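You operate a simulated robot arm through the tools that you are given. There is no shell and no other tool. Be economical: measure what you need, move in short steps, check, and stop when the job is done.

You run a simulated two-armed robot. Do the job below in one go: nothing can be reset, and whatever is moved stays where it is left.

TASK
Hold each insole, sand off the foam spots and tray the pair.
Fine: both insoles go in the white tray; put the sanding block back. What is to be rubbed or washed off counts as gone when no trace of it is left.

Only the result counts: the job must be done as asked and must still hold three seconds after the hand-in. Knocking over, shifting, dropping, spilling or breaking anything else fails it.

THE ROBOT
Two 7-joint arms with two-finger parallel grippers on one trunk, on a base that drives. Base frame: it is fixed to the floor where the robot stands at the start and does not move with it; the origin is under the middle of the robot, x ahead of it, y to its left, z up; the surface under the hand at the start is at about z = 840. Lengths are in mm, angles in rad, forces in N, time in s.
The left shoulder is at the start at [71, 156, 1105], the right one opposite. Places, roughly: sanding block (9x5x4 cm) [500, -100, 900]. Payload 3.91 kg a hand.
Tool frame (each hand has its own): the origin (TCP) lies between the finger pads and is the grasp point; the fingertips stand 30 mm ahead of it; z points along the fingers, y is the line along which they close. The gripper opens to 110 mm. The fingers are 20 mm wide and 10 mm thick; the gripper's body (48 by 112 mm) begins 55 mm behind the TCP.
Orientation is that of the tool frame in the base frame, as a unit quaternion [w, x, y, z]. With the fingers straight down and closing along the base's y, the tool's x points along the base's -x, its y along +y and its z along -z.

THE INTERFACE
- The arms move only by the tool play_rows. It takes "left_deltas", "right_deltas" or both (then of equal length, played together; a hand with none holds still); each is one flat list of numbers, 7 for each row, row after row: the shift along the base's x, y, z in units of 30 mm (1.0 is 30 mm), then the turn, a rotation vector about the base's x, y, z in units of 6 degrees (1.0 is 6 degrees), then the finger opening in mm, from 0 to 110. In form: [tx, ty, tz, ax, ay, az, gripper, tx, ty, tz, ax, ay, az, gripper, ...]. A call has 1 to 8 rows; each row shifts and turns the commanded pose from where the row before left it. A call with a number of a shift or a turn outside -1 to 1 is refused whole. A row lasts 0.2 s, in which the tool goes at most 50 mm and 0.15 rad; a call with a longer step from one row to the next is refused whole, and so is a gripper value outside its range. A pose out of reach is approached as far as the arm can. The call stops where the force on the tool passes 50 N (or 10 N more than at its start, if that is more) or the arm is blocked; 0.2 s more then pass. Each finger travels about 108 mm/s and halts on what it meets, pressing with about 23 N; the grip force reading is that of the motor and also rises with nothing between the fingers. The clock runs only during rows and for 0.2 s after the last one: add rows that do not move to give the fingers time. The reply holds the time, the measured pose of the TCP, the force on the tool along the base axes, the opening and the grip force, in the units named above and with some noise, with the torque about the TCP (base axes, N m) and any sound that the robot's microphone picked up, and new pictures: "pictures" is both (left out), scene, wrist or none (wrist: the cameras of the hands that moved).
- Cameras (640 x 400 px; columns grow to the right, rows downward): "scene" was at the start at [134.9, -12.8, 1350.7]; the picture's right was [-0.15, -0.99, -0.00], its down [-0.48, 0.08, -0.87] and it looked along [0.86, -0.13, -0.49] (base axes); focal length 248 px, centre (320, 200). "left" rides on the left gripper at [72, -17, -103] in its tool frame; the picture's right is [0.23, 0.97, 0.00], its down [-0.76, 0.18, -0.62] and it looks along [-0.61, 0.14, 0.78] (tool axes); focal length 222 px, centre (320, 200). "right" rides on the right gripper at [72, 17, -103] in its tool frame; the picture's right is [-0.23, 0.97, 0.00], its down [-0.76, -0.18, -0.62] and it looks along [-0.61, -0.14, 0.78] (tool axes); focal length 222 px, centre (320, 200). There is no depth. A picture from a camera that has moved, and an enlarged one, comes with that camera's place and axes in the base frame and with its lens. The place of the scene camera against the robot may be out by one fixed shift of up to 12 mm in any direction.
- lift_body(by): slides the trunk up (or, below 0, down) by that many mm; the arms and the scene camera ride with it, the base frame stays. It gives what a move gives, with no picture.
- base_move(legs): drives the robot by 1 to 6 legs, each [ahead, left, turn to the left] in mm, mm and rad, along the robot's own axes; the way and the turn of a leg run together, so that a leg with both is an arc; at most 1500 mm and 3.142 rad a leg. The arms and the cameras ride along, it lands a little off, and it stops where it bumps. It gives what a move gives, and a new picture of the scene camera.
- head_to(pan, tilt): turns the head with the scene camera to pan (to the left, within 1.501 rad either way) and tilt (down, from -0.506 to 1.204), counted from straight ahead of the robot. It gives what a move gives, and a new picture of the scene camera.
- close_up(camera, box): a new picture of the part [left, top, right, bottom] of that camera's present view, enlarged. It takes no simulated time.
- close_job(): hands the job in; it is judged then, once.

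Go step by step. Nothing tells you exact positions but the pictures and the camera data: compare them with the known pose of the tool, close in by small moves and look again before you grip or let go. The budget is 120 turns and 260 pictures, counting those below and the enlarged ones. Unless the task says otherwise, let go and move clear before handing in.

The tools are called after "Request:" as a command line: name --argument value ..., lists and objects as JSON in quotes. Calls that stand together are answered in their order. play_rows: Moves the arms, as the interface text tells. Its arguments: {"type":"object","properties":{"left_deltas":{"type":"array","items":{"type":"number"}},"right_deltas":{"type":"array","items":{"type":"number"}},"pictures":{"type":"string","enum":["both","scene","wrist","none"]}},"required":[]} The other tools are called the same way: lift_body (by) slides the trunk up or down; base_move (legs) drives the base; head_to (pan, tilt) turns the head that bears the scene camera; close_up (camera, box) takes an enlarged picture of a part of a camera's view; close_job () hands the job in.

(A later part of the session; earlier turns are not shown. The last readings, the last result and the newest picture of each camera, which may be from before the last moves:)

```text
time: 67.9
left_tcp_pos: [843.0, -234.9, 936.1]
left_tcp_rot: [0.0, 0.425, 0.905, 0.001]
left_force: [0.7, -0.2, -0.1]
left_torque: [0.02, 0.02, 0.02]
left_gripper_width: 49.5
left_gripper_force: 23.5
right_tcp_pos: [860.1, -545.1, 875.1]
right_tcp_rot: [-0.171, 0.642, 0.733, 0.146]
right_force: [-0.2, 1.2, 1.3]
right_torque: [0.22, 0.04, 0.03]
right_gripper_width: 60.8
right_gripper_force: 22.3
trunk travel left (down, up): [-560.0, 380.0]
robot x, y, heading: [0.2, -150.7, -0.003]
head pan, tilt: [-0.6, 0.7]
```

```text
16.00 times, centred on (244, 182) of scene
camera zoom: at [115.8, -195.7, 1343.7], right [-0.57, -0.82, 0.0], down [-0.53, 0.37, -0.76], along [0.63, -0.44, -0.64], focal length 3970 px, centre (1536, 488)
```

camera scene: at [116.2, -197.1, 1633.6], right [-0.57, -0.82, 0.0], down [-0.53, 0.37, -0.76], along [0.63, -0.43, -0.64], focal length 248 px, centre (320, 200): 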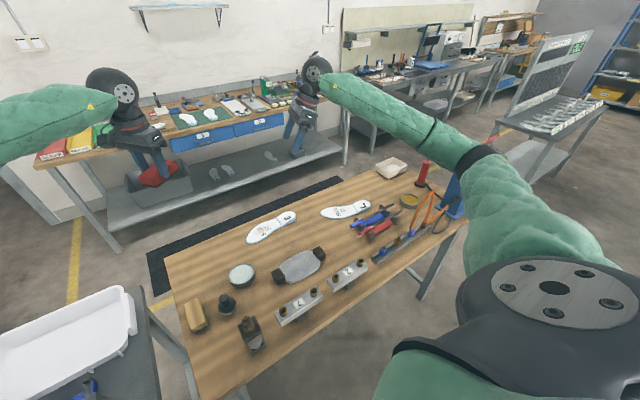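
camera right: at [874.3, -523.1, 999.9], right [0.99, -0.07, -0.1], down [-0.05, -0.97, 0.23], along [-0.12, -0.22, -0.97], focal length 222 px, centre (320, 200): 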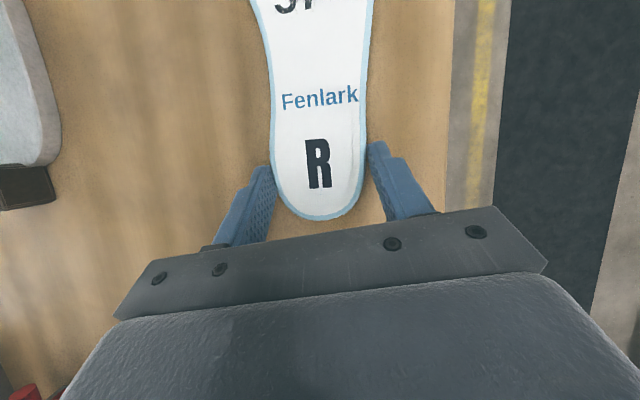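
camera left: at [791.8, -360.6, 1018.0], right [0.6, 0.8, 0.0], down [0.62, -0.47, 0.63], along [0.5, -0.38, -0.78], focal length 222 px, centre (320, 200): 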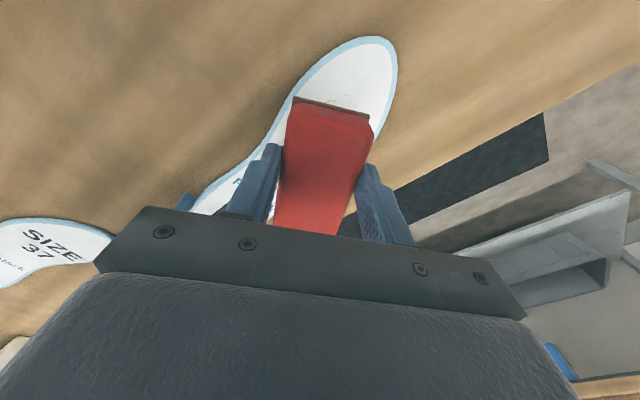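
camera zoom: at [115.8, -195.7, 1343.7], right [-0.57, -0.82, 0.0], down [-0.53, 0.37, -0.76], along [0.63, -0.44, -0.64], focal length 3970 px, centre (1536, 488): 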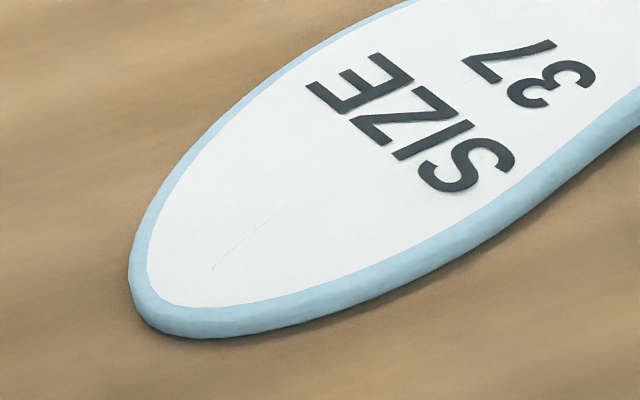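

Both insoles show the same hairline at the toe, likely a mesh seam. As a test I'll give R's toe region a few strokes while it's held.

Request:
play_rows --left_deltas '[-0.1, -1, 0, 0, 0, 0, 40, -0.1, -1, 0, 0, 0, 0, 40, -0.1, -1, 0, 0, 0, 0, 40, -0.1, -1, -0.3, 0, 0, 0, 40, 0, -0.8, -0.5, 0, 0, 0, 40, 0, 0, -0.4, 0, 0, 0, 40, 0, 0, -0.3, 0, 0, 0, 40]' --pictures "none"

Request:
play_rows --left_deltas '[0, 0, -0.1, 0, 0, 0, 40, 0, 0, 0, 0, 0, 0, 40]' --pictures "wrist"

```text
time: 69.5
left_tcp_pos: [831.1, -383.1, 891.2]
left_tcp_rot: [0.001, 0.426, 0.905, 0.0]
left_force: [0.5, 0.1, -1.0]
left_torque: [0.06, 0.0, -0.01]
left_gripper_width: 49.4
left_gripper_force: 23.1
right_tcp_pos: [860.7, -546.3, 876.1]
right_tcp_rot: [-0.171, 0.642, 0.733, 0.148]
right_force: [-0.2, 0.2, 0.4]
right_torque: [0.0, -0.01, 0.01]
right_gripper_width: 60.8
right_gripper_force: 22.9
trunk travel left (down, up): [-560.0, 380.0]
robot x, y, heading: [-0.6, -149.6, -0.003]
head pan, tilt: [-0.6, 0.7]
```

```text
time: 70.1
left_tcp_pos: [829.7, -383.0, 887.0]
left_tcp_rot: [0.002, 0.426, 0.905, 0.001]
left_force: [-0.1, 0.1, -0.4]
left_torque: [0.04, 0.01, 0.01]
left_gripper_width: 49.4
left_gripper_force: 22.9
right_tcp_pos: [860.6, -545.4, 876.2]
right_tcp_rot: [-0.172, 0.641, 0.733, 0.147]
right_force: [0.1, -0.6, 0.1]
right_torque: [-0.03, -0.05, 0.01]
right_gripper_width: 61.1
right_gripper_force: 22.5
trunk travel left (down, up): [-560.0, 380.0]
robot x, y, heading: [0.2, -148.4, -0.005]
head pan, tilt: [-0.6, 0.7]
camera left: at [770.6, -338.5, 988.8], right [0.6, 0.8, 0.0], down [0.62, -0.47, 0.63], along [0.5, -0.38, -0.78], focal length 222 px, centre (320, 200)
```

left: 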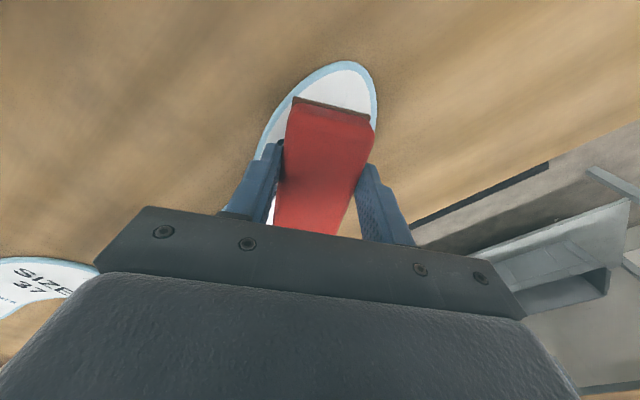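

Request:
play_rows --left_deltas '[0, 0, -0.08, 0, 0, 0, 40, 0, 0, -0.04, 0, 0, 0, 40]' --pictures "none"

Request:
play_rows --left_deltas '[0.3, 0, 0, 0, 0, 0, 40, -0.6, 0, 0, 0, 0, 0, 40, 0.6, 0.1, 0, 0, 0, 0, 40, -0.6, 0.1, 0, 0, 0, 0, 40, 0.6, 0.1, 0, 0, 0, 0, 40, -0.6, 0.1, 0, 0, 0, 0, 40, 0.3, 0, 0, 0, 0, 0, 40]' --pictures "none"

Request:
play_rows --left_deltas '[0, 0, 0.8, 0, 0, 0, 40, 0, 0.7, 0.5, 0, 0, 0, 40, 0, 1, 0.3, 0, 0, 0, 40, 0, 1, 0, 0, 0, 0, 40, 0, 1, 0, 0, 0, 0, 40, 0, 1, 0, 0, 0, 0, 40]' --pictures "none"

Request:
close_up --camera "scene" --box '[232, 172, 256, 192]'

```text
time: 70.7
left_tcp_pos: [830.2, -382.0, 886.8]
left_tcp_rot: [0.002, 0.427, 0.904, 0.0]
left_force: [0.3, -3.5, 24.9]
left_torque: [-0.12, 0.2, -0.12]
left_gripper_width: 49.4
left_gripper_force: 23.2
right_tcp_pos: [859.3, -545.8, 876.5]
right_tcp_rot: [-0.17, 0.642, 0.733, 0.146]
right_force: [3.9, -0.1, -6.4]
right_torque: [-0.23, -0.23, -0.66]
right_gripper_width: 60.7
right_gripper_force: 23.0
trunk travel left (down, up): [-560.0, 380.0]
robot x, y, heading: [-3.0, -147.9, -0.004]
head pan, tilt: [-0.6, 0.7]
```

```text
time: 72.3
left_tcp_pos: [827.2, -370.0, 884.0]
left_tcp_rot: [0.001, 0.426, 0.905, 0.001]
left_force: [-24.0, 5.3, 32.2]
left_torque: [-0.14, 0.64, -0.37]
left_gripper_width: 49.7
left_gripper_force: 23.2
right_tcp_pos: [859.7, -545.5, 877.3]
right_tcp_rot: [-0.17, 0.643, 0.732, 0.147]
right_force: [11.3, -2.8, -10.2]
right_torque: [-0.72, 0.05, -1.09]
right_gripper_width: 60.1
right_gripper_force: 22.9
trunk travel left (down, up): [-560.0, 380.0]
robot x, y, heading: [-1.0, -146.9, -0.005]
head pan, tilt: [-0.6, 0.7]
```

```text
time: 73.7
left_tcp_pos: [831.6, -227.4, 931.1]
left_tcp_rot: [0.001, 0.426, 0.905, 0.0]
left_force: [-0.1, -0.3, -0.8]
left_torque: [0.01, 0.0, 0.01]
left_gripper_width: 49.2
left_gripper_force: 23.2
right_tcp_pos: [860.6, -545.4, 875.3]
right_tcp_rot: [-0.17, 0.643, 0.732, 0.147]
right_force: [0.5, 1.8, 1.0]
right_torque: [0.24, -0.04, 0.08]
right_gripper_width: 60.3
right_gripper_force: 22.8
trunk travel left (down, up): [-560.0, 380.0]
robot x, y, heading: [-1.0, -149.2, -0.011]
head pan, tilt: [-0.6, 0.7]
```

```text
16.00 times, centred on (244, 182) of scene
camera zoom: at [115.7, -195.7, 1343.7], right [-0.57, -0.82, 0.0], down [-0.53, 0.37, -0.76], along [0.63, -0.44, -0.64], focal length 3970 px, centre (1536, 488)
```

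zoom: 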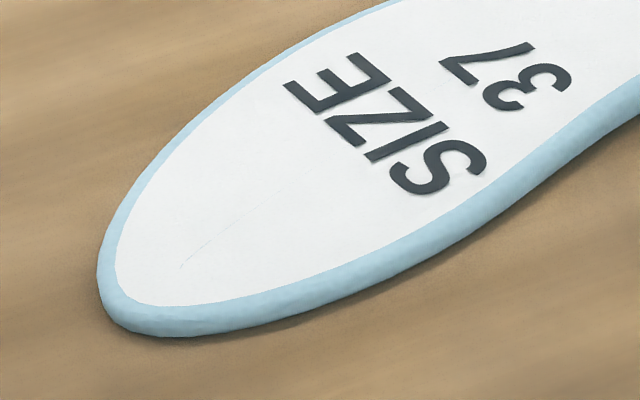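

The hairline stays, so it is a seam; R is clean. Now release R, raise the right hand, and look around before driving.

Request:
play_rows --right_deltas '[0, 0, 0, 0, 0, 0, 90, 0, 0, 0, 0, 0, 0, 90, 0, 0, 0.5, 0, 0, 0, 90, 0, 0, 1, 0, 0, 0, 90, 0, 0, 1, 0, 0, 0, 90, 0, 0, 1, 0, 0, 0, 90, 0, 0, 1, 0, 0, 0, 90]' --left_deltas '[0, 0, 0.5, 0, 0, 0, 40, 0, 0, 1, 0, 0, 0, 40, 0, 0, 1, 0, 0, 0, 40, 0, 0, 1, 0, 0, 0, 40, 0, 0, 1, 0, 0, 0, 40, 0, 0, 0.5, 0, 0, 0, 40, 0, 0, 0, 0, 0, 0, 40]' --pictures "none"

Request:
head_to --pan -1.5 --tilt 0.7

Request:
head_to --pan 1.5 --tilt 0.7

Request:
head_to --pan 0.35 --tilt 0.6

```text
time: 75.3
left_tcp_pos: [831.1, -226.8, 1082.3]
left_tcp_rot: [0.001, 0.426, 0.905, 0.002]
left_force: [0.2, -0.2, -1.2]
left_torque: [0.01, 0.05, 0.01]
left_gripper_width: 49.3
left_gripper_force: 23.2
right_tcp_pos: [859.2, -545.8, 1010.9]
right_tcp_rot: [-0.171, 0.643, 0.732, 0.146]
right_force: [-0.4, 1.2, -0.6]
right_torque: [-0.02, -0.01, 0.04]
right_gripper_width: 89.9
right_gripper_force: 0.1
trunk travel left (down, up): [-560.0, 380.0]
robot x, y, heading: [-3.6, -148.2, -0.007]
head pan, tilt: [-0.6, 0.7]
```

```text
time: 76.5
left_tcp_pos: [831.7, -226.6, 1081.7]
left_tcp_rot: [0.002, 0.426, 0.905, 0.002]
left_force: [0.3, 0.6, -1.7]
left_torque: [0.03, -0.02, -0.03]
left_gripper_width: 49.6
left_gripper_force: 23.3
right_tcp_pos: [858.4, -545.6, 1011.2]
right_tcp_rot: [-0.17, 0.642, 0.733, 0.146]
right_force: [0.0, 0.6, -0.4]
right_torque: [-0.01, -0.01, -0.05]
right_gripper_width: 89.9
right_gripper_force: 0.0
trunk travel left (down, up): [-560.0, 380.0]
robot x, y, heading: [2.2, -149.1, -0.003]
head pan, tilt: [-1.499, 0.7]
camera scene: at [51.7, -233.0, 1343.7], right [-1.0, -0.07, 0.0], down [-0.04, 0.64, -0.76], along [0.05, -0.76, -0.64], focal length 248 px, centre (320, 200)
```

scene: 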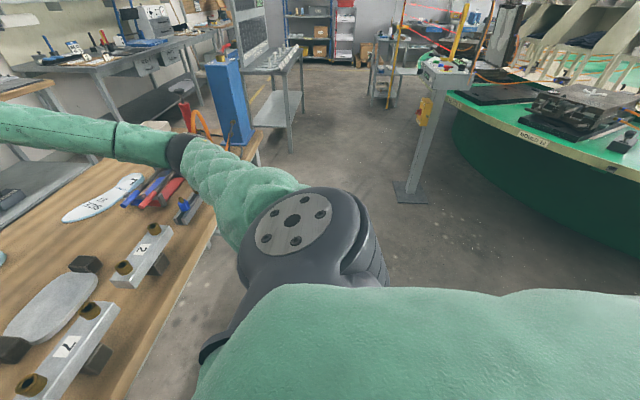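

```text
time: 79.1
left_tcp_pos: [831.9, -227.3, 1082.5]
left_tcp_rot: [0.001, 0.426, 0.905, 0.001]
left_force: [-0.6, 0.2, -0.5]
left_torque: [0.04, -0.02, -0.01]
left_gripper_width: 49.6
left_gripper_force: 22.9
right_tcp_pos: [859.5, -545.8, 1012.7]
right_tcp_rot: [-0.171, 0.642, 0.733, 0.146]
right_force: [0.5, -0.2, -0.1]
right_torque: [0.01, 0.0, 0.01]
right_gripper_width: 89.8
right_gripper_force: 0.1
trunk travel left (down, up): [-560.0, 380.0]
robot x, y, heading: [0.9, -149.7, -0.004]
head pan, tilt: [1.499, 0.7]
camera scene: at [52.4, -63.5, 1343.7], right [1.0, -0.08, 0.0], down [-0.05, -0.64, -0.77], along [0.06, 0.76, -0.64], focal length 248 px, centre (320, 200)
```

scene: 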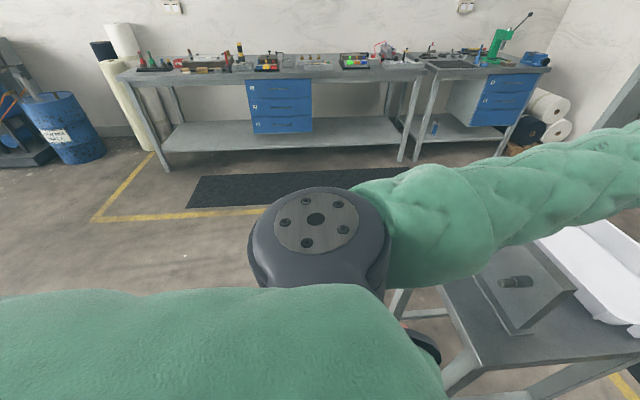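

```text
time: 80.5
left_tcp_pos: [832.6, -227.0, 1082.0]
left_tcp_rot: [0.001, 0.426, 0.905, 0.001]
left_force: [0.5, -0.5, -0.2]
left_torque: [0.0, 0.03, 0.01]
left_gripper_width: 49.3
left_gripper_force: 22.9
right_tcp_pos: [859.2, -545.6, 1012.3]
right_tcp_rot: [-0.17, 0.642, 0.733, 0.146]
right_force: [0.3, 0.7, 0.0]
right_torque: [-0.04, -0.03, 0.01]
right_gripper_width: 90.0
right_gripper_force: 0.0
trunk travel left (down, up): [-560.0, 380.0]
robot x, y, heading: [0.2, -150.1, -0.002]
head pan, tilt: [0.351, 0.6]
camera scene: at [129.0, -118.2, 1352.3], right [0.34, -0.94, 0.0], down [-0.53, -0.19, -0.82], along [0.78, 0.28, -0.57], focal length 248 px, centre (320, 200)
```

scene: 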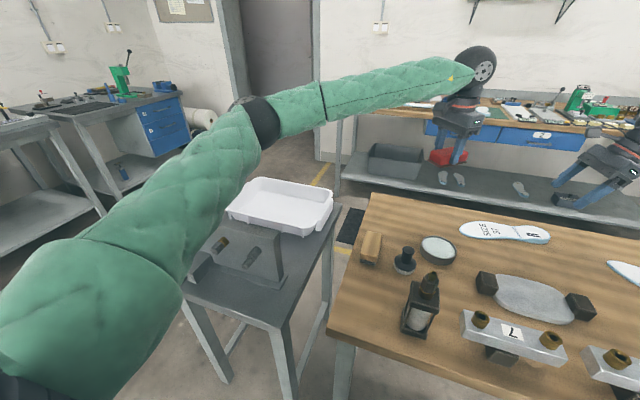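

Space behind is free. Back up 130 mm so the block's place is in comfortable reach of the left hand.

Request:
base_move --legs '[[-130, 0, 0]]'

Request:
play_rows --left_deltas '[-0.9, 0.6, 0, 0, 0, 1, 40, -0.9, 0.6, 0, 0, 0, 1, 40, -0.9, 0.6, 0, 0, 0, 1, 40, -0.9, 0.6, 0, 0, 0, 1, 40, -0.9, 0.6, 0, 0, 0, 1, 40, -0.9, 0.6, 0, 0, 0, 1, 40, -0.9, 0.6, 0, 0, 0, 1, 40, -0.9, 0.3, 0, 0, 0, 1, 40]' --pictures "both"

```text
time: 81.8
left_tcp_pos: [698.8, -228.1, 1083.4]
left_tcp_rot: [0.002, 0.426, 0.905, 0.0]
left_force: [0.3, 0.1, -0.1]
left_torque: [0.0, -0.01, 0.01]
left_gripper_width: 49.4
left_gripper_force: 23.2
right_tcp_pos: [727.8, -546.8, 1012.2]
right_tcp_rot: [-0.169, 0.643, 0.732, 0.148]
right_force: [0.5, -0.3, 0.7]
right_torque: [0.0, -0.02, 0.01]
right_gripper_width: 90.2
right_gripper_force: 0.1
trunk travel left (down, up): [-560.0, 380.0]
robot x, y, heading: [-129.9, -149.6, -0.006]
head pan, tilt: [0.351, 0.6]
camera scene: at [-3.8, -118.0, 1352.4], right [0.34, -0.94, 0.0], down [-0.53, -0.19, -0.83], along [0.78, 0.28, -0.56], focal length 248 px, centre (320, 200)
```

scene: 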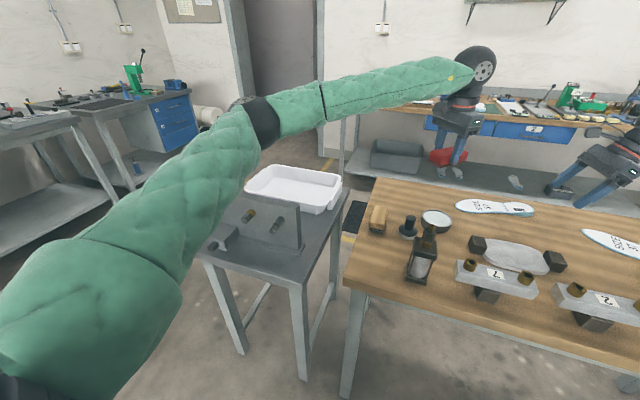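

```text
time: 83.6
left_tcp_pos: [483.2, -93.1, 1082.9]
left_tcp_rot: [0.001, 0.021, 1.0, 0.002]
left_force: [-0.2, -0.3, -0.2]
left_torque: [-0.01, 0.04, 0.0]
left_gripper_width: 49.7
left_gripper_force: 22.9
right_tcp_pos: [727.9, -547.4, 1012.1]
right_tcp_rot: [-0.17, 0.643, 0.732, 0.146]
right_force: [-0.2, -0.1, 0.3]
right_torque: [0.01, 0.01, -0.01]
right_gripper_width: 90.1
right_gripper_force: 0.0
trunk travel left (down, up): [-560.0, 380.0]
robot x, y, heading: [-133.5, -147.0, -0.003]
head pan, tilt: [0.351, 0.6]
camera scene: at [-2.8, -117.8, 1352.4], right [0.34, -0.94, 0.0], down [-0.53, -0.19, -0.82], along [0.78, 0.28, -0.57], focal length 248 px, centre (320, 200)
camera left: at [409.0, -108.6, 1184.0], right [-0.19, 0.98, 0.0], down [0.77, 0.14, 0.63], along [0.61, 0.12, -0.78], focal length 222 px, centre (320, 200)
```

scene: 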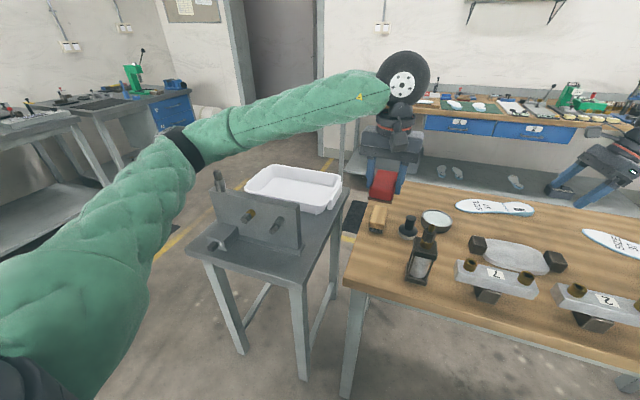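
left: 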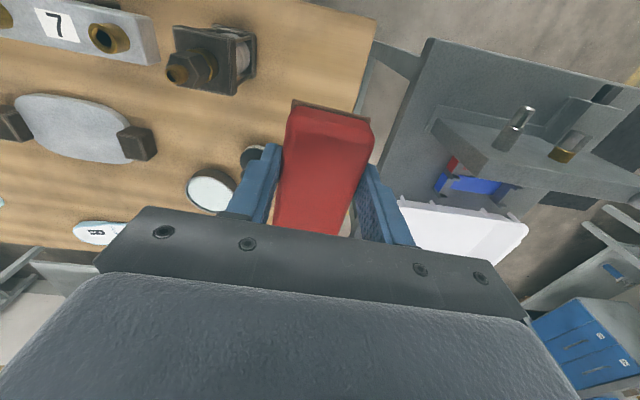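

Above the block's place; finish the turn and descend.

Request:
play_rows --left_deltas '[-0.43, 0.05, -0.6, 0, 0, 0.4, 40, 0, 0, -1, 0, 0, 0, 40, 0, 0, -1, 0, 0, 0, 40, 0, 0, -1, 0, 0, 0, 40, 0, 0, -1, 0, 0, 0, 40, 0, 0, -1, 0, 0, 0, 40, 0, 0, -0.5, 0, 0, 0, 40]' --pictures "wrist"

```text
time: 85.2
left_tcp_pos: [470.3, -91.8, 899.3]
left_tcp_rot: [0.001, 0.0, 1.0, 0.001]
left_force: [0.0, -0.8, -2.1]
left_torque: [0.0, 0.03, -0.01]
left_gripper_width: 49.5
left_gripper_force: 23.1
right_tcp_pos: [726.5, -546.7, 1012.7]
right_tcp_rot: [-0.17, 0.643, 0.732, 0.146]
right_force: [-0.5, 0.1, 0.6]
right_torque: [0.01, 0.0, -0.02]
right_gripper_width: 89.8
right_gripper_force: 0.1
trunk travel left (down, up): [-560.0, 380.0]
robot x, y, heading: [-131.0, -146.9, -0.002]
head pan, tilt: [0.351, 0.6]
camera left: at [397.6, -109.4, 1000.7], right [-0.23, 0.97, 0.0], down [0.76, 0.18, 0.63], along [0.61, 0.14, -0.78], focal length 222 px, centre (320, 200)
```

left: 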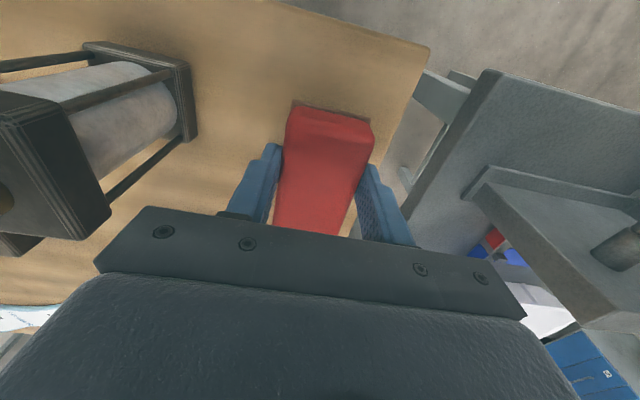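

Request:
play_rows --left_deltas '[0, 0, -0.3, 0, 0, 0, 40, 0, 0, -0.1, 0, 0, 0, 40, 0, 0, 0, 0, 0, 0, 40]' --pictures "none"

Request:
play_rows --left_deltas '[0, 0, -0.06, 0, 0, 0, 40, 0, 0, 0, 0, 0, 0, 40]' --pictures "none"

```text
time: 86.0
left_tcp_pos: [472.0, -90.2, 888.5]
left_tcp_rot: [0.001, 0.0, 1.0, 0.002]
left_force: [0.1, 0.2, -1.0]
left_torque: [-0.02, 0.03, 0.02]
left_gripper_width: 49.5
left_gripper_force: 23.0
right_tcp_pos: [727.8, -545.9, 1011.1]
right_tcp_rot: [-0.17, 0.643, 0.732, 0.147]
right_force: [-0.4, 0.0, -0.1]
right_torque: [-0.02, 0.0, 0.01]
right_gripper_width: 89.8
right_gripper_force: 0.0
trunk travel left (down, up): [-560.0, 380.0]
robot x, y, heading: [-134.0, -146.3, -0.004]
head pan, tilt: [0.351, 0.6]
```

```text
time: 86.6
left_tcp_pos: [470.5, -92.1, 885.1]
left_tcp_rot: [0.0, 0.0, 1.0, 0.002]
left_force: [-0.2, 0.2, -0.9]
left_torque: [0.0, 0.05, 0.01]
left_gripper_width: 49.3
left_gripper_force: 23.3
right_tcp_pos: [727.7, -546.9, 1012.2]
right_tcp_rot: [-0.171, 0.643, 0.733, 0.146]
right_force: [0.9, 0.3, -0.9]
right_torque: [-0.01, -0.04, -0.01]
right_gripper_width: 90.2
right_gripper_force: 0.0
trunk travel left (down, up): [-560.0, 380.0]
robot x, y, heading: [-132.2, -150.5, -0.004]
head pan, tilt: [0.351, 0.6]
```

Request:
play_rows --left_deltas '[0, 0, -0.05, 0, 0, 0, 40, 0, 0, 0, 0, 0, 0, 40]' --pictures "none"

Request:
play_rows --left_deltas '[0, 0, -0.05, 0, 0, 0, 40, 0, 0, 0, 0, 0, 0, 40]' --pictures "none"

```text
time: 87.2
left_tcp_pos: [471.1, -91.6, 883.3]
left_tcp_rot: [0.001, -0.001, 1.0, 0.002]
left_force: [-0.6, 1.4, -0.4]
left_torque: [-0.04, 0.0, -0.02]
left_gripper_width: 49.6
left_gripper_force: 22.9
right_tcp_pos: [726.7, -545.7, 1011.9]
right_tcp_rot: [-0.171, 0.643, 0.732, 0.146]
right_force: [0.4, 0.0, 0.1]
right_torque: [0.02, -0.02, -0.03]
right_gripper_width: 90.0
right_gripper_force: 0.0
trunk travel left (down, up): [-560.0, 380.0]
robot x, y, heading: [-127.5, -149.6, -0.007]
head pan, tilt: [0.351, 0.6]
```

```text
time: 87.8
left_tcp_pos: [471.2, -91.0, 882.9]
left_tcp_rot: [0.001, 0.001, 1.0, 0.002]
left_force: [0.2, 0.3, -0.5]
left_torque: [0.0, 0.02, -0.02]
left_gripper_width: 49.1
left_gripper_force: 23.3
right_tcp_pos: [727.4, -545.3, 1011.6]
right_tcp_rot: [-0.171, 0.643, 0.733, 0.147]
right_force: [-0.2, 0.3, -0.5]
right_torque: [0.0, 0.0, -0.02]
right_gripper_width: 90.0
right_gripper_force: 0.0
trunk travel left (down, up): [-560.0, 380.0]
robot x, y, heading: [-132.1, -150.5, -0.003]
head pan, tilt: [0.351, 0.6]
```

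No contact yet (the block slid up a little in the grip); continue.

Request:
play_rows --left_deltas '[0, 0, -0.06, 0, 0, 0, 40, 0, 0, 0, 0, 0, 0, 40]' --pictures "none"

Request:
play_rows --left_deltas '[0, 0, -0.06, 0, 0, 0, 40, 0, 0, 0, 0, 0, 0, 40]' --pictures "none"

Request:
close_up --camera "scene" --box '[340, 150, 440, 230]'

```text
time: 88.4
left_tcp_pos: [471.8, -90.7, 880.6]
left_tcp_rot: [0.001, 0.0, 1.0, 0.001]
left_force: [0.6, -0.1, -1.4]
left_torque: [0.0, 0.03, -0.04]
left_gripper_width: 49.6
left_gripper_force: 22.8
right_tcp_pos: [727.4, -547.7, 1011.5]
right_tcp_rot: [-0.171, 0.643, 0.732, 0.147]
right_force: [-0.6, -0.5, 0.1]
right_torque: [-0.01, -0.05, 0.0]
right_gripper_width: 90.0
right_gripper_force: 0.1
trunk travel left (down, up): [-560.0, 380.0]
robot x, y, heading: [-132.2, -142.7, -0.005]
head pan, tilt: [0.351, 0.6]
```

```text
time: 89.0
left_tcp_pos: [471.2, -90.6, 879.5]
left_tcp_rot: [0.001, 0.0, 1.0, 0.003]
left_force: [-0.9, 0.3, -0.5]
left_torque: [0.03, -0.02, -0.01]
left_gripper_width: 49.5
left_gripper_force: 23.1
right_tcp_pos: [727.6, -546.8, 1011.3]
right_tcp_rot: [-0.171, 0.643, 0.732, 0.146]
right_force: [-0.6, -0.4, 0.2]
right_torque: [0.0, 0.03, -0.04]
right_gripper_width: 89.9
right_gripper_force: 0.0
trunk travel left (down, up): [-560.0, 380.0]
robot x, y, heading: [-132.7, -145.9, -0.001]
head pan, tilt: [0.351, 0.6]
```

```text
5.00 times, centred on (390, 190) of scene
camera zoom: at [-2.5, -117.7, 1352.3], right [0.34, -0.94, 0.0], down [-0.53, -0.19, -0.82], along [0.78, 0.28, -0.57], focal length 1241 px, centre (-30, 250)
```

zoom: 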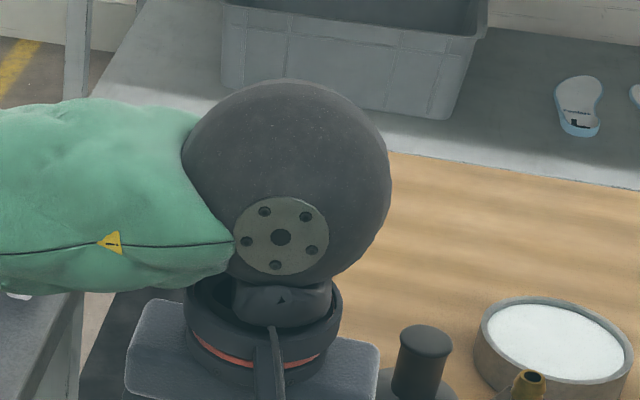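

Request:
play_rows --left_deltas '[0, 0, -0.05, 0, 0, 0, 40, 0, 0, 0, 0, 0, 0, 40]' --pictures "none"

Request:
play_rows --left_deltas '[0, 0, -0.05, 0, 0, 0, 40, 0, 0, 0, 0, 0, 0, 40]' --pictures "none"

Request:
close_up --camera "left" --box '[260, 70, 400, 170]'

```text
time: 89.6
left_tcp_pos: [470.4, -92.0, 878.5]
left_tcp_rot: [0.002, -0.001, 1.0, 0.001]
left_force: [1.5, 2.8, 16.8]
left_torque: [-0.09, 0.49, -0.1]
left_gripper_width: 49.8
left_gripper_force: 23.1
right_tcp_pos: [726.3, -547.2, 1013.1]
right_tcp_rot: [-0.171, 0.643, 0.732, 0.146]
right_force: [-1.2, 0.4, 0.4]
right_torque: [0.03, 0.02, -0.03]
right_gripper_width: 90.0
right_gripper_force: 0.1
trunk travel left (down, up): [-560.0, 380.0]
robot x, y, heading: [-132.9, -148.2, -0.005]
head pan, tilt: [0.351, 0.6]
```

```text
time: 90.2
left_tcp_pos: [470.4, -90.5, 877.9]
left_tcp_rot: [0.002, 0.001, 1.0, 0.0]
left_force: [5.5, 5.1, 30.7]
left_torque: [0.03, 0.1, 0.01]
left_gripper_width: 49.5
left_gripper_force: 22.8
right_tcp_pos: [725.9, -547.5, 1011.9]
right_tcp_rot: [-0.171, 0.642, 0.732, 0.146]
right_force: [0.0, 0.0, 0.4]
right_torque: [0.0, -0.01, 0.0]
right_gripper_width: 90.3
right_gripper_force: 0.0
trunk travel left (down, up): [-560.0, 380.0]
robot x, y, heading: [-131.6, -152.0, -0.006]
head pan, tilt: [0.351, 0.6]
```

```text
4.00 times, centred on (330, 120) of left
camera zoom: at [397.4, -109.5, 979.4], right [-0.23, 0.97, 0.0], down [0.76, 0.18, 0.63], along [0.61, 0.14, -0.78], focal length 888 px, centre (280, 520)
```

zoom: 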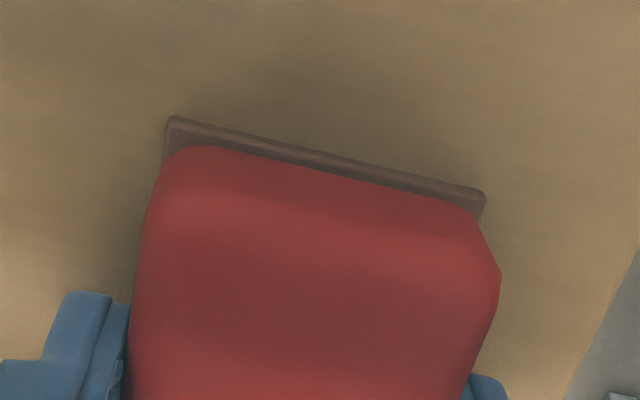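

The block rests on the table at its old place. Release and lift straight up.

Request:
play_rows --left_deltas '[0, 0, 0.05, 0, 0, 0, 52, 0, 0, 0, 0, 0, 0, 80, 0, 0, 0, 0, 0, 0, 80, 0, 0, 0.5, 0, 0, 0, 80, 0, 0, 1, 0, 0, 0, 80, 0, 0, 1, 0, 0, 0, 80, 0, 0, 1, 0, 0, 0, 80, 0, 0, 1, 0, 0, 0, 80]' --pictures "wrist"

```text
time: 92.0
left_tcp_pos: [471.2, -91.6, 1013.6]
left_tcp_rot: [0.002, 0.001, 1.0, 0.002]
left_force: [0.1, 0.8, 0.4]
left_torque: [-0.05, 0.02, -0.04]
left_gripper_width: 80.3
left_gripper_force: 0.1
right_tcp_pos: [727.1, -547.2, 1011.8]
right_tcp_rot: [-0.171, 0.642, 0.733, 0.147]
right_force: [0.0, 0.1, 0.5]
right_torque: [0.0, 0.01, -0.02]
right_gripper_width: 89.9
right_gripper_force: 0.0
trunk travel left (down, up): [-560.0, 380.0]
robot x, y, heading: [-134.1, -150.1, -0.002]
head pan, tilt: [0.351, 0.6]
camera left: at [397.7, -109.9, 1115.7], right [-0.23, 0.97, 0.0], down [0.76, 0.17, 0.63], along [0.61, 0.14, -0.78], focal length 222 px, centre (320, 200)
```

left: 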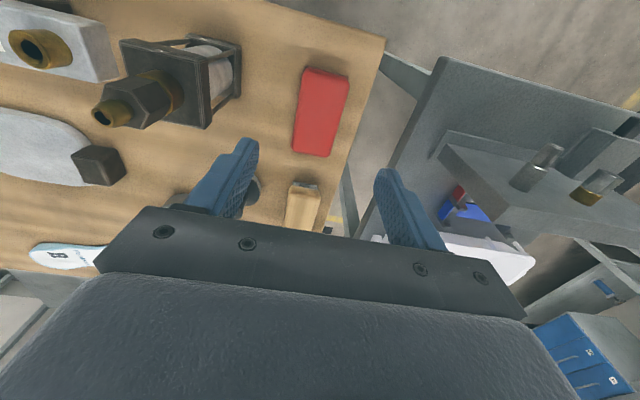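

The block is back in place. Now the right hand (already set up for R's heel) will pick up R; I drive forward 130 to where it was.

Request:
base_move --legs '[[130, 0, 0]]'

Request:
close_up --camera "right" --box '[0, 0, 640, 400]'

```text
time: 93.1
left_tcp_pos: [547.8, -90.4, 1012.6]
left_tcp_rot: [-0.001, -0.007, 1.0, 0.004]
left_force: [-0.4, 0.7, -0.6]
left_torque: [0.01, -0.01, -0.03]
left_gripper_width: 79.8
left_gripper_force: 0.0
right_tcp_pos: [805.7, -544.7, 1014.2]
right_tcp_rot: [-0.172, 0.64, 0.734, 0.148]
right_force: [-0.3, -0.6, -0.4]
right_torque: [-0.02, 0.01, -0.03]
right_gripper_width: 90.0
right_gripper_force: 0.0
trunk travel left (down, up): [-560.0, 380.0]
robot x, y, heading: [-50.9, -148.3, 0.002]
head pan, tilt: [0.351, 0.6]
stopped in leg 1: the robot was blocked; the commanded pose is now the measured one
camera scene: at [71.0, -122.2, 1353.4], right [0.34, -0.94, 0.0], down [-0.53, -0.19, -0.83], along [0.78, 0.29, -0.56], focal length 248 px, centre (320, 200)
```

scene: 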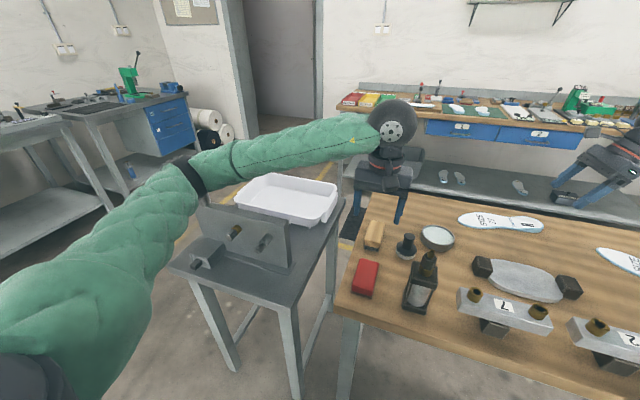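

```text
1.00 times, centred on (320, 200) of right (not enlarged: the box is as wide or as high as the picture)
camera zoom: at [818.9, -523.1, 1137.8], right [0.99, -0.07, -0.1], down [-0.04, -0.97, 0.22], along [-0.11, -0.22, -0.97], focal length 222 px, centre (320, 200)
```

zoom: 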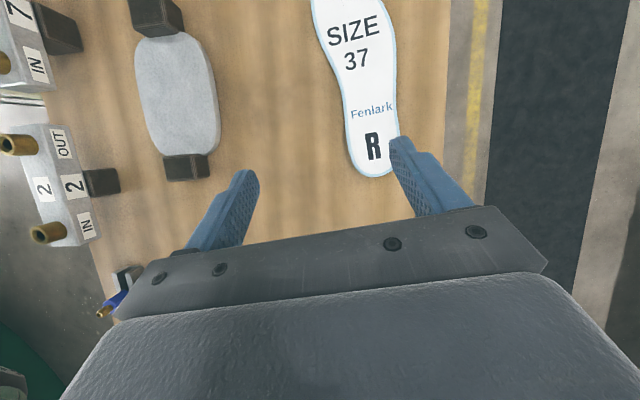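

The drive was blocked: probably the left elbow against the vise on the cart. Look closer.

Request:
close_up --camera "scene" --box '[140, 140, 360, 300]'

Request:
close_up --camera "left" --box '[0, 0, 640, 400]'

```text
2.50 times, centred on (250, 220) of scene
camera zoom: at [71.0, -122.2, 1353.4], right [0.34, -0.94, 0.0], down [-0.53, -0.19, -0.83], along [0.78, 0.29, -0.56], focal length 620 px, centre (495, 150)
```

zoom: 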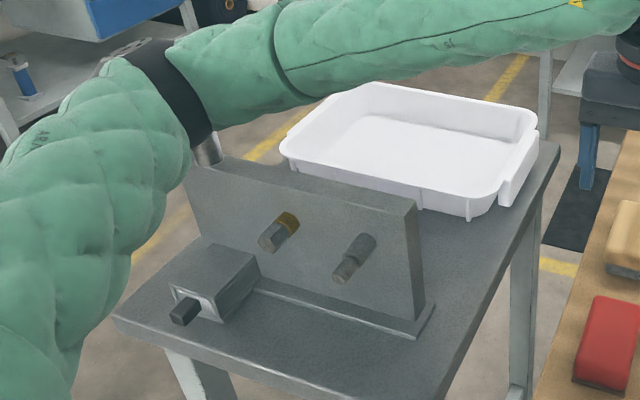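

```text
1.00 times, centred on (320, 200) of left (not enlarged: the box is as wide or as high as the picture)
camera zoom: at [474.4, -108.7, 1114.9], right [-0.24, 0.97, 0.01], down [0.76, 0.18, 0.62], along [0.6, 0.16, -0.78], focal length 222 px, centre (320, 200)
```

zoom: 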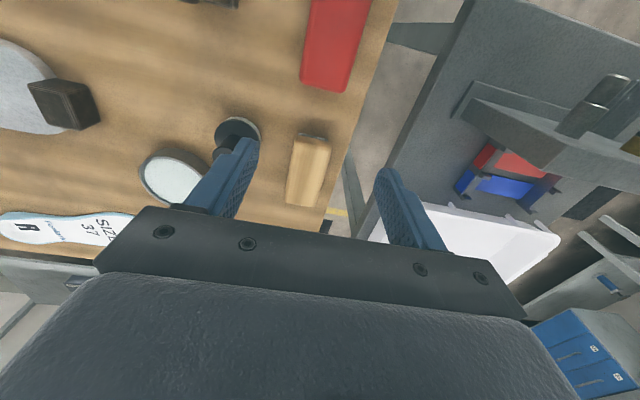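

The elbow rests against the fixture's post. Back off, then raise the trunk before going forward.

Request:
base_move --legs '[[-80, 0, 0]]'

Request:
lift_body --by 300

Request:
close_up --camera "scene" --box '[160, 180, 400, 350]'

```text
time: 94.1
left_tcp_pos: [469.4, -88.0, 1010.9]
left_tcp_rot: [-0.001, -0.004, 1.0, 0.003]
left_force: [-0.5, -0.1, 0.5]
left_torque: [0.0, -0.04, -0.01]
left_gripper_width: 80.1
left_gripper_force: 0.0
right_tcp_pos: [725.9, -544.8, 1013.1]
right_tcp_rot: [-0.17, 0.641, 0.734, 0.147]
right_force: [0.0, 1.0, 0.5]
right_torque: [-0.02, -0.03, 0.01]
right_gripper_width: 90.0
right_gripper_force: 0.0
trunk travel left (down, up): [-560.0, 380.0]
robot x, y, heading: [-135.4, -148.7, -0.004]
head pan, tilt: [0.351, 0.6]
camera scene: at [-6.6, -118.4, 1352.7], right [0.34, -0.94, 0.0], down [-0.53, -0.19, -0.83], along [0.78, 0.28, -0.56], focal length 248 px, centre (320, 200)
```

scene: 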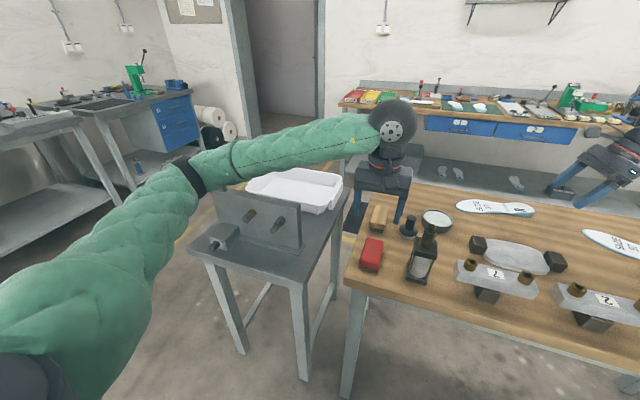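

```text
time: 97.1
left_tcp_pos: [471.2, -87.9, 1309.1]
left_tcp_rot: [-0.003, -0.004, 1.0, 0.002]
left_force: [0.1, -0.4, -0.4]
left_torque: [-0.05, 0.02, 0.0]
left_gripper_width: 80.0
left_gripper_force: 0.2
right_tcp_pos: [727.8, -544.5, 1311.5]
right_tcp_rot: [-0.172, 0.642, 0.733, 0.146]
right_force: [-0.3, -0.5, -0.7]
right_torque: [0.0, -0.02, -0.01]
right_gripper_width: 90.1
right_gripper_force: 0.1
trunk travel left (down, up): [-860.0, 80.0]
robot x, y, heading: [-131.1, -150.4, 0.002]
head pan, tilt: [0.351, 0.6]
```

```text
2.35 times, centred on (280, 265) of scene
camera zoom: at [-3.5, -118.2, 1652.2], right [0.34, -0.94, 0.0], down [-0.53, -0.19, -0.82], along [0.78, 0.28, -0.57], focal length 584 px, centre (414, 47)
```

zoom: 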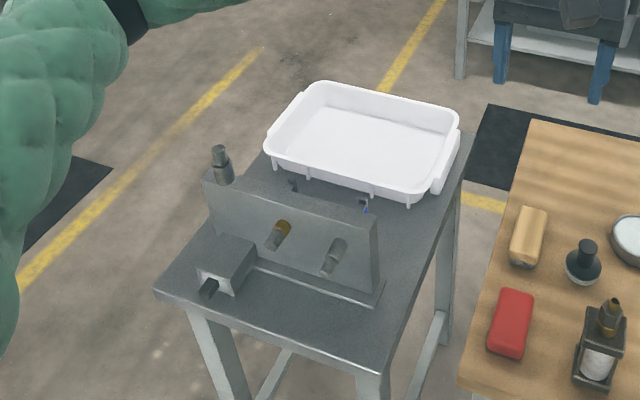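

Nothing on the cart moved. Put the left hand back to the forward posture it had before (elbow clear of the fixture), then drive forward and lower.

Request:
play_rows --left_deltas '[0.95, -0.55, 0.3, 0, 0, 0, 80, 0.95, -0.55, 0.3, 0, 0, 0, 80, 0.95, -0.55, 0.3, 0, 0, 0, 80, 0.95, -0.55, 0.3, 0, 0, 0, 80, 0.95, -0.55, 0.3, 0, 0, 0, 80, 0.95, -0.55, 0.3, 0, 0, 0, 80, 0.95, -0.55, 0.3, 0, 0, 0, 80, 0.95, -0.55, 0.2, 0, 0, 0, 80]' --pictures "none"

Request:
base_move --legs '[[131, 0, 0]]'

Request:
lift_body --by -290

Request:
close_up --camera "right" --box '[0, 0, 640, 400]'

```text
time: 98.9
left_tcp_pos: [700.4, -221.1, 1379.1]
left_tcp_rot: [-0.003, -0.004, 1.0, 0.003]
left_force: [-0.3, -1.5, 0.0]
left_torque: [0.04, 0.05, 0.0]
left_gripper_width: 79.9
left_gripper_force: 0.0
right_tcp_pos: [729.2, -546.5, 1310.6]
right_tcp_rot: [-0.172, 0.642, 0.733, 0.146]
right_force: [-0.2, -0.4, -0.2]
right_torque: [0.0, 0.02, 0.03]
right_gripper_width: 89.9
right_gripper_force: 0.0
trunk travel left (down, up): [-860.0, 80.0]
robot x, y, heading: [-132.5, -152.1, -0.003]
head pan, tilt: [0.351, 0.6]
```

```text
time: 100.2
left_tcp_pos: [830.0, -221.7, 1380.8]
left_tcp_rot: [-0.001, -0.004, 1.0, 0.003]
left_force: [0.3, -1.0, 0.6]
left_torque: [-0.03, -0.01, 0.01]
left_gripper_width: 80.1
left_gripper_force: 0.1
right_tcp_pos: [856.6, -546.6, 1312.4]
right_tcp_rot: [-0.172, 0.642, 0.733, 0.148]
right_force: [-0.6, -0.4, 0.4]
right_torque: [0.03, -0.02, 0.03]
right_gripper_width: 89.8
right_gripper_force: 0.1
trunk travel left (down, up): [-860.0, 80.0]
robot x, y, heading: [1.8, -150.2, -0.006]
head pan, tilt: [0.351, 0.6]
camera scene: at [124.9, -120.1, 1652.7], right [0.34, -0.94, 0.0], down [-0.53, -0.19, -0.83], along [0.78, 0.28, -0.56], focal length 248 px, centre (320, 200)
```

scene: 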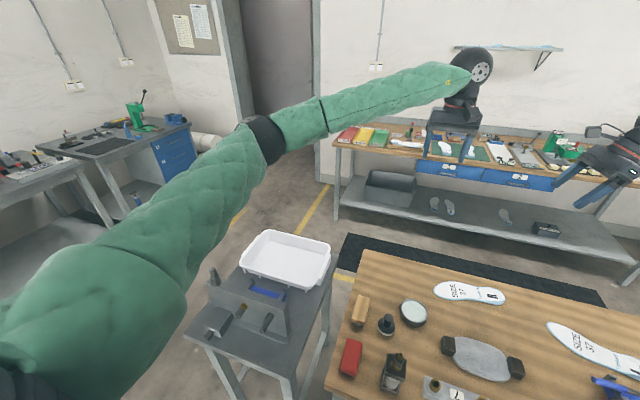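

```text
time: 103.1
left_tcp_pos: [830.7, -222.3, 1091.3]
left_tcp_rot: [-0.002, -0.004, 1.0, 0.003]
left_force: [0.3, 0.0, -0.7]
left_torque: [0.01, -0.01, -0.02]
left_gripper_width: 80.1
left_gripper_force: 0.0
right_tcp_pos: [857.7, -547.1, 1021.5]
right_tcp_rot: [-0.17, 0.643, 0.732, 0.147]
right_force: [0.4, 0.0, 0.2]
right_torque: [0.01, -0.02, 0.0]
right_gripper_width: 90.0
right_gripper_force: 0.2
trunk travel left (down, up): [-570.0, 370.0]
robot x, y, heading: [-2.8, -148.8, -0.003]
head pan, tilt: [0.351, 0.6]
```

```text
1.00 times, centred on (320, 200) of right (not enlarged: the box is as wide or as high as the picture)
camera zoom: at [871.8, -524.5, 1145.6], right [0.99, -0.07, -0.1], down [-0.05, -0.97, 0.23], along [-0.12, -0.22, -0.97], focal length 222 px, centre (320, 200)
```

zoom: 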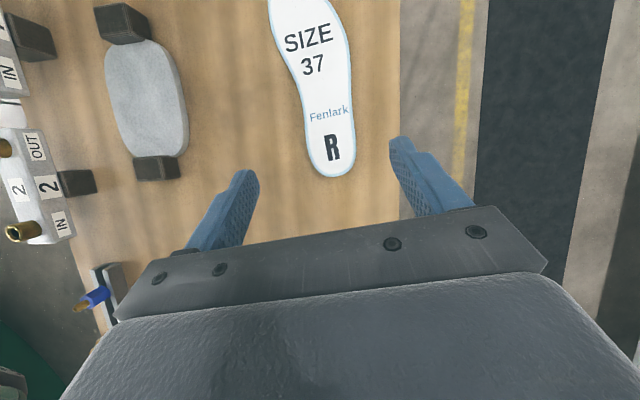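

Heel centre ≈[855.5,-529]. I'll make the hand vertical again (better for the tray) while descending.

Request:
play_rows --right_deltas '[0, 0.15, -0.6, -0.99, -0.14, 0, 90, 0, 0.15, -0.6, -0.99, -0.14, 0, 90, 0, 0.15, -0.6, -0.99, -0.14, 0, 90, -0.07, 0.12, -0.6, -0.99, -0.14, 0, 90, 0, 0, -0.6, -0.4, -0.05, 0, 90]' --pictures "wrist"

```text
time: 104.3
left_tcp_pos: [832.1, -223.1, 1090.4]
left_tcp_rot: [-0.003, -0.005, 1.0, 0.002]
left_force: [-0.5, 0.4, 0.3]
left_torque: [0.03, 0.01, -0.01]
left_gripper_width: 79.9
left_gripper_force: 0.1
right_tcp_pos: [857.1, -529.0, 931.7]
right_tcp_rot: [0.002, 0.66, 0.752, -0.004]
right_force: [0.3, 0.0, -1.2]
right_torque: [0.04, 0.03, 0.02]
right_gripper_width: 89.9
right_gripper_force: 0.0
trunk travel left (down, up): [-570.0, 370.0]
robot x, y, heading: [-3.5, -151.2, -0.002]
head pan, tilt: [0.351, 0.6]
camera right: at [863.4, -454.0, 1032.9], right [1.0, -0.1, 0.0], down [-0.07, -0.77, 0.63], along [-0.06, -0.63, -0.78], focal length 222 px, centre (320, 200)
```

right: 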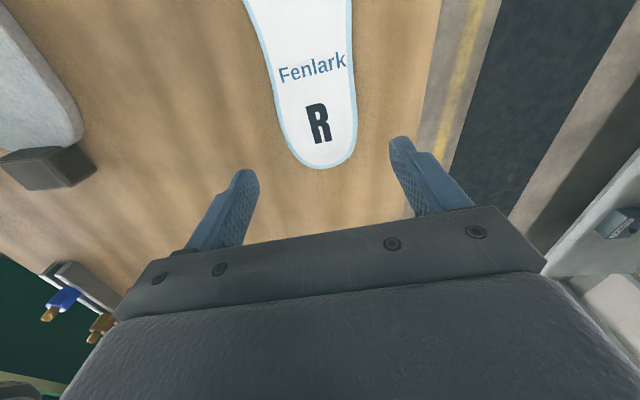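

Aligned. Descend, grip R, lift a little.

Request:
play_rows --right_deltas '[-0.03, 0, -0.7, 0, 0, 0, 90, 0, 0, -0.7, 0, 0, 0, 90, 0, 0, -0.55, 0, 0, 0, 90, 0, 0, 0, 0, 0, 0, 45, 0, 0, 0, 0, 0, 0, 45, 0, 0, 0, 0, 0, 0, 45, 0, 0, 0.5, 0, 0, 0, 45, 0, 0, 0.5, 0, 0, 0, 45]' --pictures "wrist"

Request:
head_to --pan -0.4 --tilt 0.6

```text
time: 106.1
left_tcp_pos: [831.9, -222.3, 1089.5]
left_tcp_rot: [-0.003, -0.004, 1.0, 0.002]
left_force: [-1.0, 0.1, 0.9]
left_torque: [0.02, -0.04, -0.02]
left_gripper_width: 80.1
left_gripper_force: 0.1
right_tcp_pos: [854.4, -530.3, 904.6]
right_tcp_rot: [0.002, 0.659, 0.752, -0.003]
right_force: [0.3, -0.2, 0.6]
right_torque: [-0.02, 0.0, 0.04]
right_gripper_width: 61.4
right_gripper_force: 23.2
trunk travel left (down, up): [-570.0, 370.0]
robot x, y, heading: [-2.9, -146.6, -0.001]
head pan, tilt: [0.351, 0.6]
camera right: at [861.6, -454.4, 1005.9], right [1.0, -0.1, 0.0], down [-0.08, -0.77, 0.63], along [-0.06, -0.63, -0.78], focal length 222 px, centre (320, 200)
```

right: 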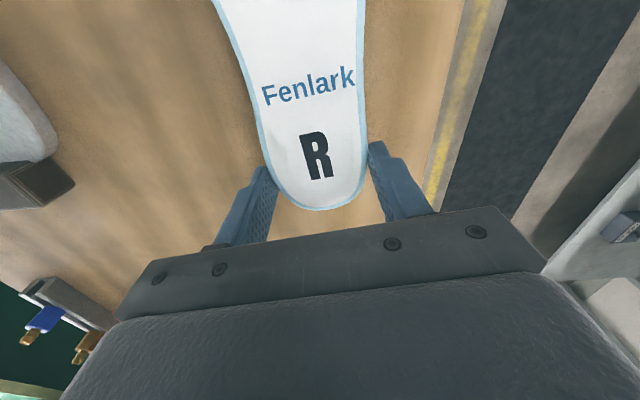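

```text
time: 107.2
left_tcp_pos: [831.1, -222.9, 1090.5]
left_tcp_rot: [-0.001, -0.003, 1.0, 0.003]
left_force: [-0.1, -0.6, 0.3]
left_torque: [0.02, 0.0, -0.02]
left_gripper_width: 80.0
left_gripper_force: 0.0
right_tcp_pos: [855.3, -528.7, 903.2]
right_tcp_rot: [0.002, 0.658, 0.753, -0.003]
right_force: [0.1, -0.3, -0.8]
right_torque: [-0.04, -0.02, -0.01]
right_gripper_width: 61.5
right_gripper_force: 22.9
trunk travel left (down, up): [-570.0, 370.0]
robot x, y, heading: [-5.5, -148.7, -0.009]
head pan, tilt: [-0.4, 0.6]
camera scene: at [125.2, -184.3, 1362.3], right [-0.39, -0.92, 0.0], down [-0.52, 0.22, -0.82], along [0.76, -0.32, -0.57], focal length 248 px, centre (320, 200)
```

scene: 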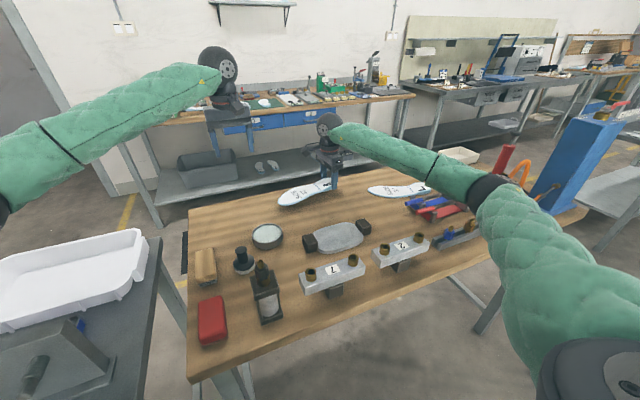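

R is held. Raise hand and trunk, then drive left to stand before the cart.

Request:
play_rows --right_deltas '[0, 0, 0.6, 0, 0, 0, 45, 0, 0, 0.8, 0, 0, 0, 45, 0, 0, 0.8, 0, 0, 0, 45, 0, 0, 0.8, 0, 0, 0, 45]' --pictures "none"

Request:
lift_body --by 300

Request:
base_move --legs '[[0, 370, 0]]'

```text
time: 108.2
left_tcp_pos: [830.0, -222.4, 1089.4]
left_tcp_rot: [-0.002, -0.004, 1.0, 0.003]
left_force: [-0.2, -0.1, 0.8]
left_torque: [-0.01, -0.04, 0.02]
left_gripper_width: 79.9
left_gripper_force: 0.0
right_tcp_pos: [856.4, -528.7, 992.6]
right_tcp_rot: [0.002, 0.659, 0.752, -0.003]
right_force: [0.4, 0.0, -0.9]
right_torque: [-0.04, -0.02, -0.01]
right_gripper_width: 61.6
right_gripper_force: 23.0
trunk travel left (down, up): [-570.0, 370.0]
robot x, y, heading: [-2.7, -148.9, -0.004]
head pan, tilt: [-0.4, 0.6]
```

```text
time: 111.2
left_tcp_pos: [830.5, -220.9, 1388.0]
left_tcp_rot: [-0.002, -0.003, 1.0, 0.002]
left_force: [-0.8, -1.0, -0.1]
left_torque: [0.01, 0.01, 0.02]
left_gripper_width: 79.9
left_gripper_force: 0.1
right_tcp_pos: [856.7, -528.3, 1292.1]
right_tcp_rot: [0.003, 0.659, 0.752, -0.004]
right_force: [0.3, 0.8, -0.2]
right_torque: [-0.04, -0.04, 0.02]
right_gripper_width: 61.7
right_gripper_force: 23.1
trunk travel left (down, up): [-870.0, 70.0]
robot x, y, heading: [-4.5, -149.6, -0.002]
head pan, tilt: [-0.4, 0.6]
```

```text
time: 113.6
left_tcp_pos: [832.6, 151.5, 1388.9]
left_tcp_rot: [-0.003, -0.007, 1.0, 0.002]
left_force: [0.6, 0.4, 0.4]
left_torque: [0.05, 0.0, 0.03]
left_gripper_width: 80.2
left_gripper_force: 0.0
right_tcp_pos: [860.5, -154.3, 1289.7]
right_tcp_rot: [0.001, 0.657, 0.754, -0.003]
right_force: [-1.1, 0.5, -0.3]
right_torque: [-0.06, -0.01, -0.02]
right_gripper_width: 61.6
right_gripper_force: 23.1
trunk travel left (down, up): [-870.0, 70.0]
robot x, y, heading: [-2.6, 219.0, 0.008]
head pan, tilt: [-0.4, 0.6]
camera scene: at [125.6, 184.8, 1662.3], right [-0.39, -0.92, 0.0], down [-0.52, 0.22, -0.82], along [0.76, -0.32, -0.57], focal length 248 px, centre (320, 200)
```

scene: 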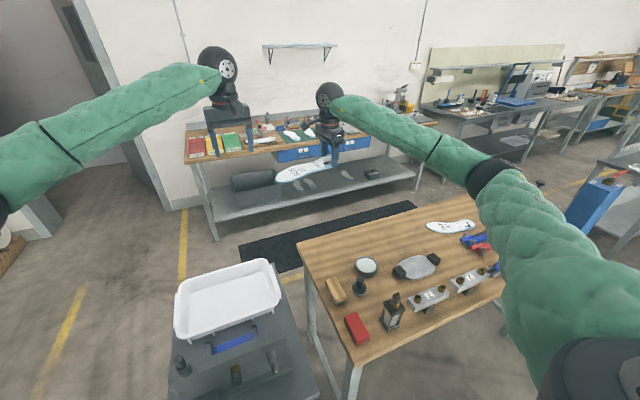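

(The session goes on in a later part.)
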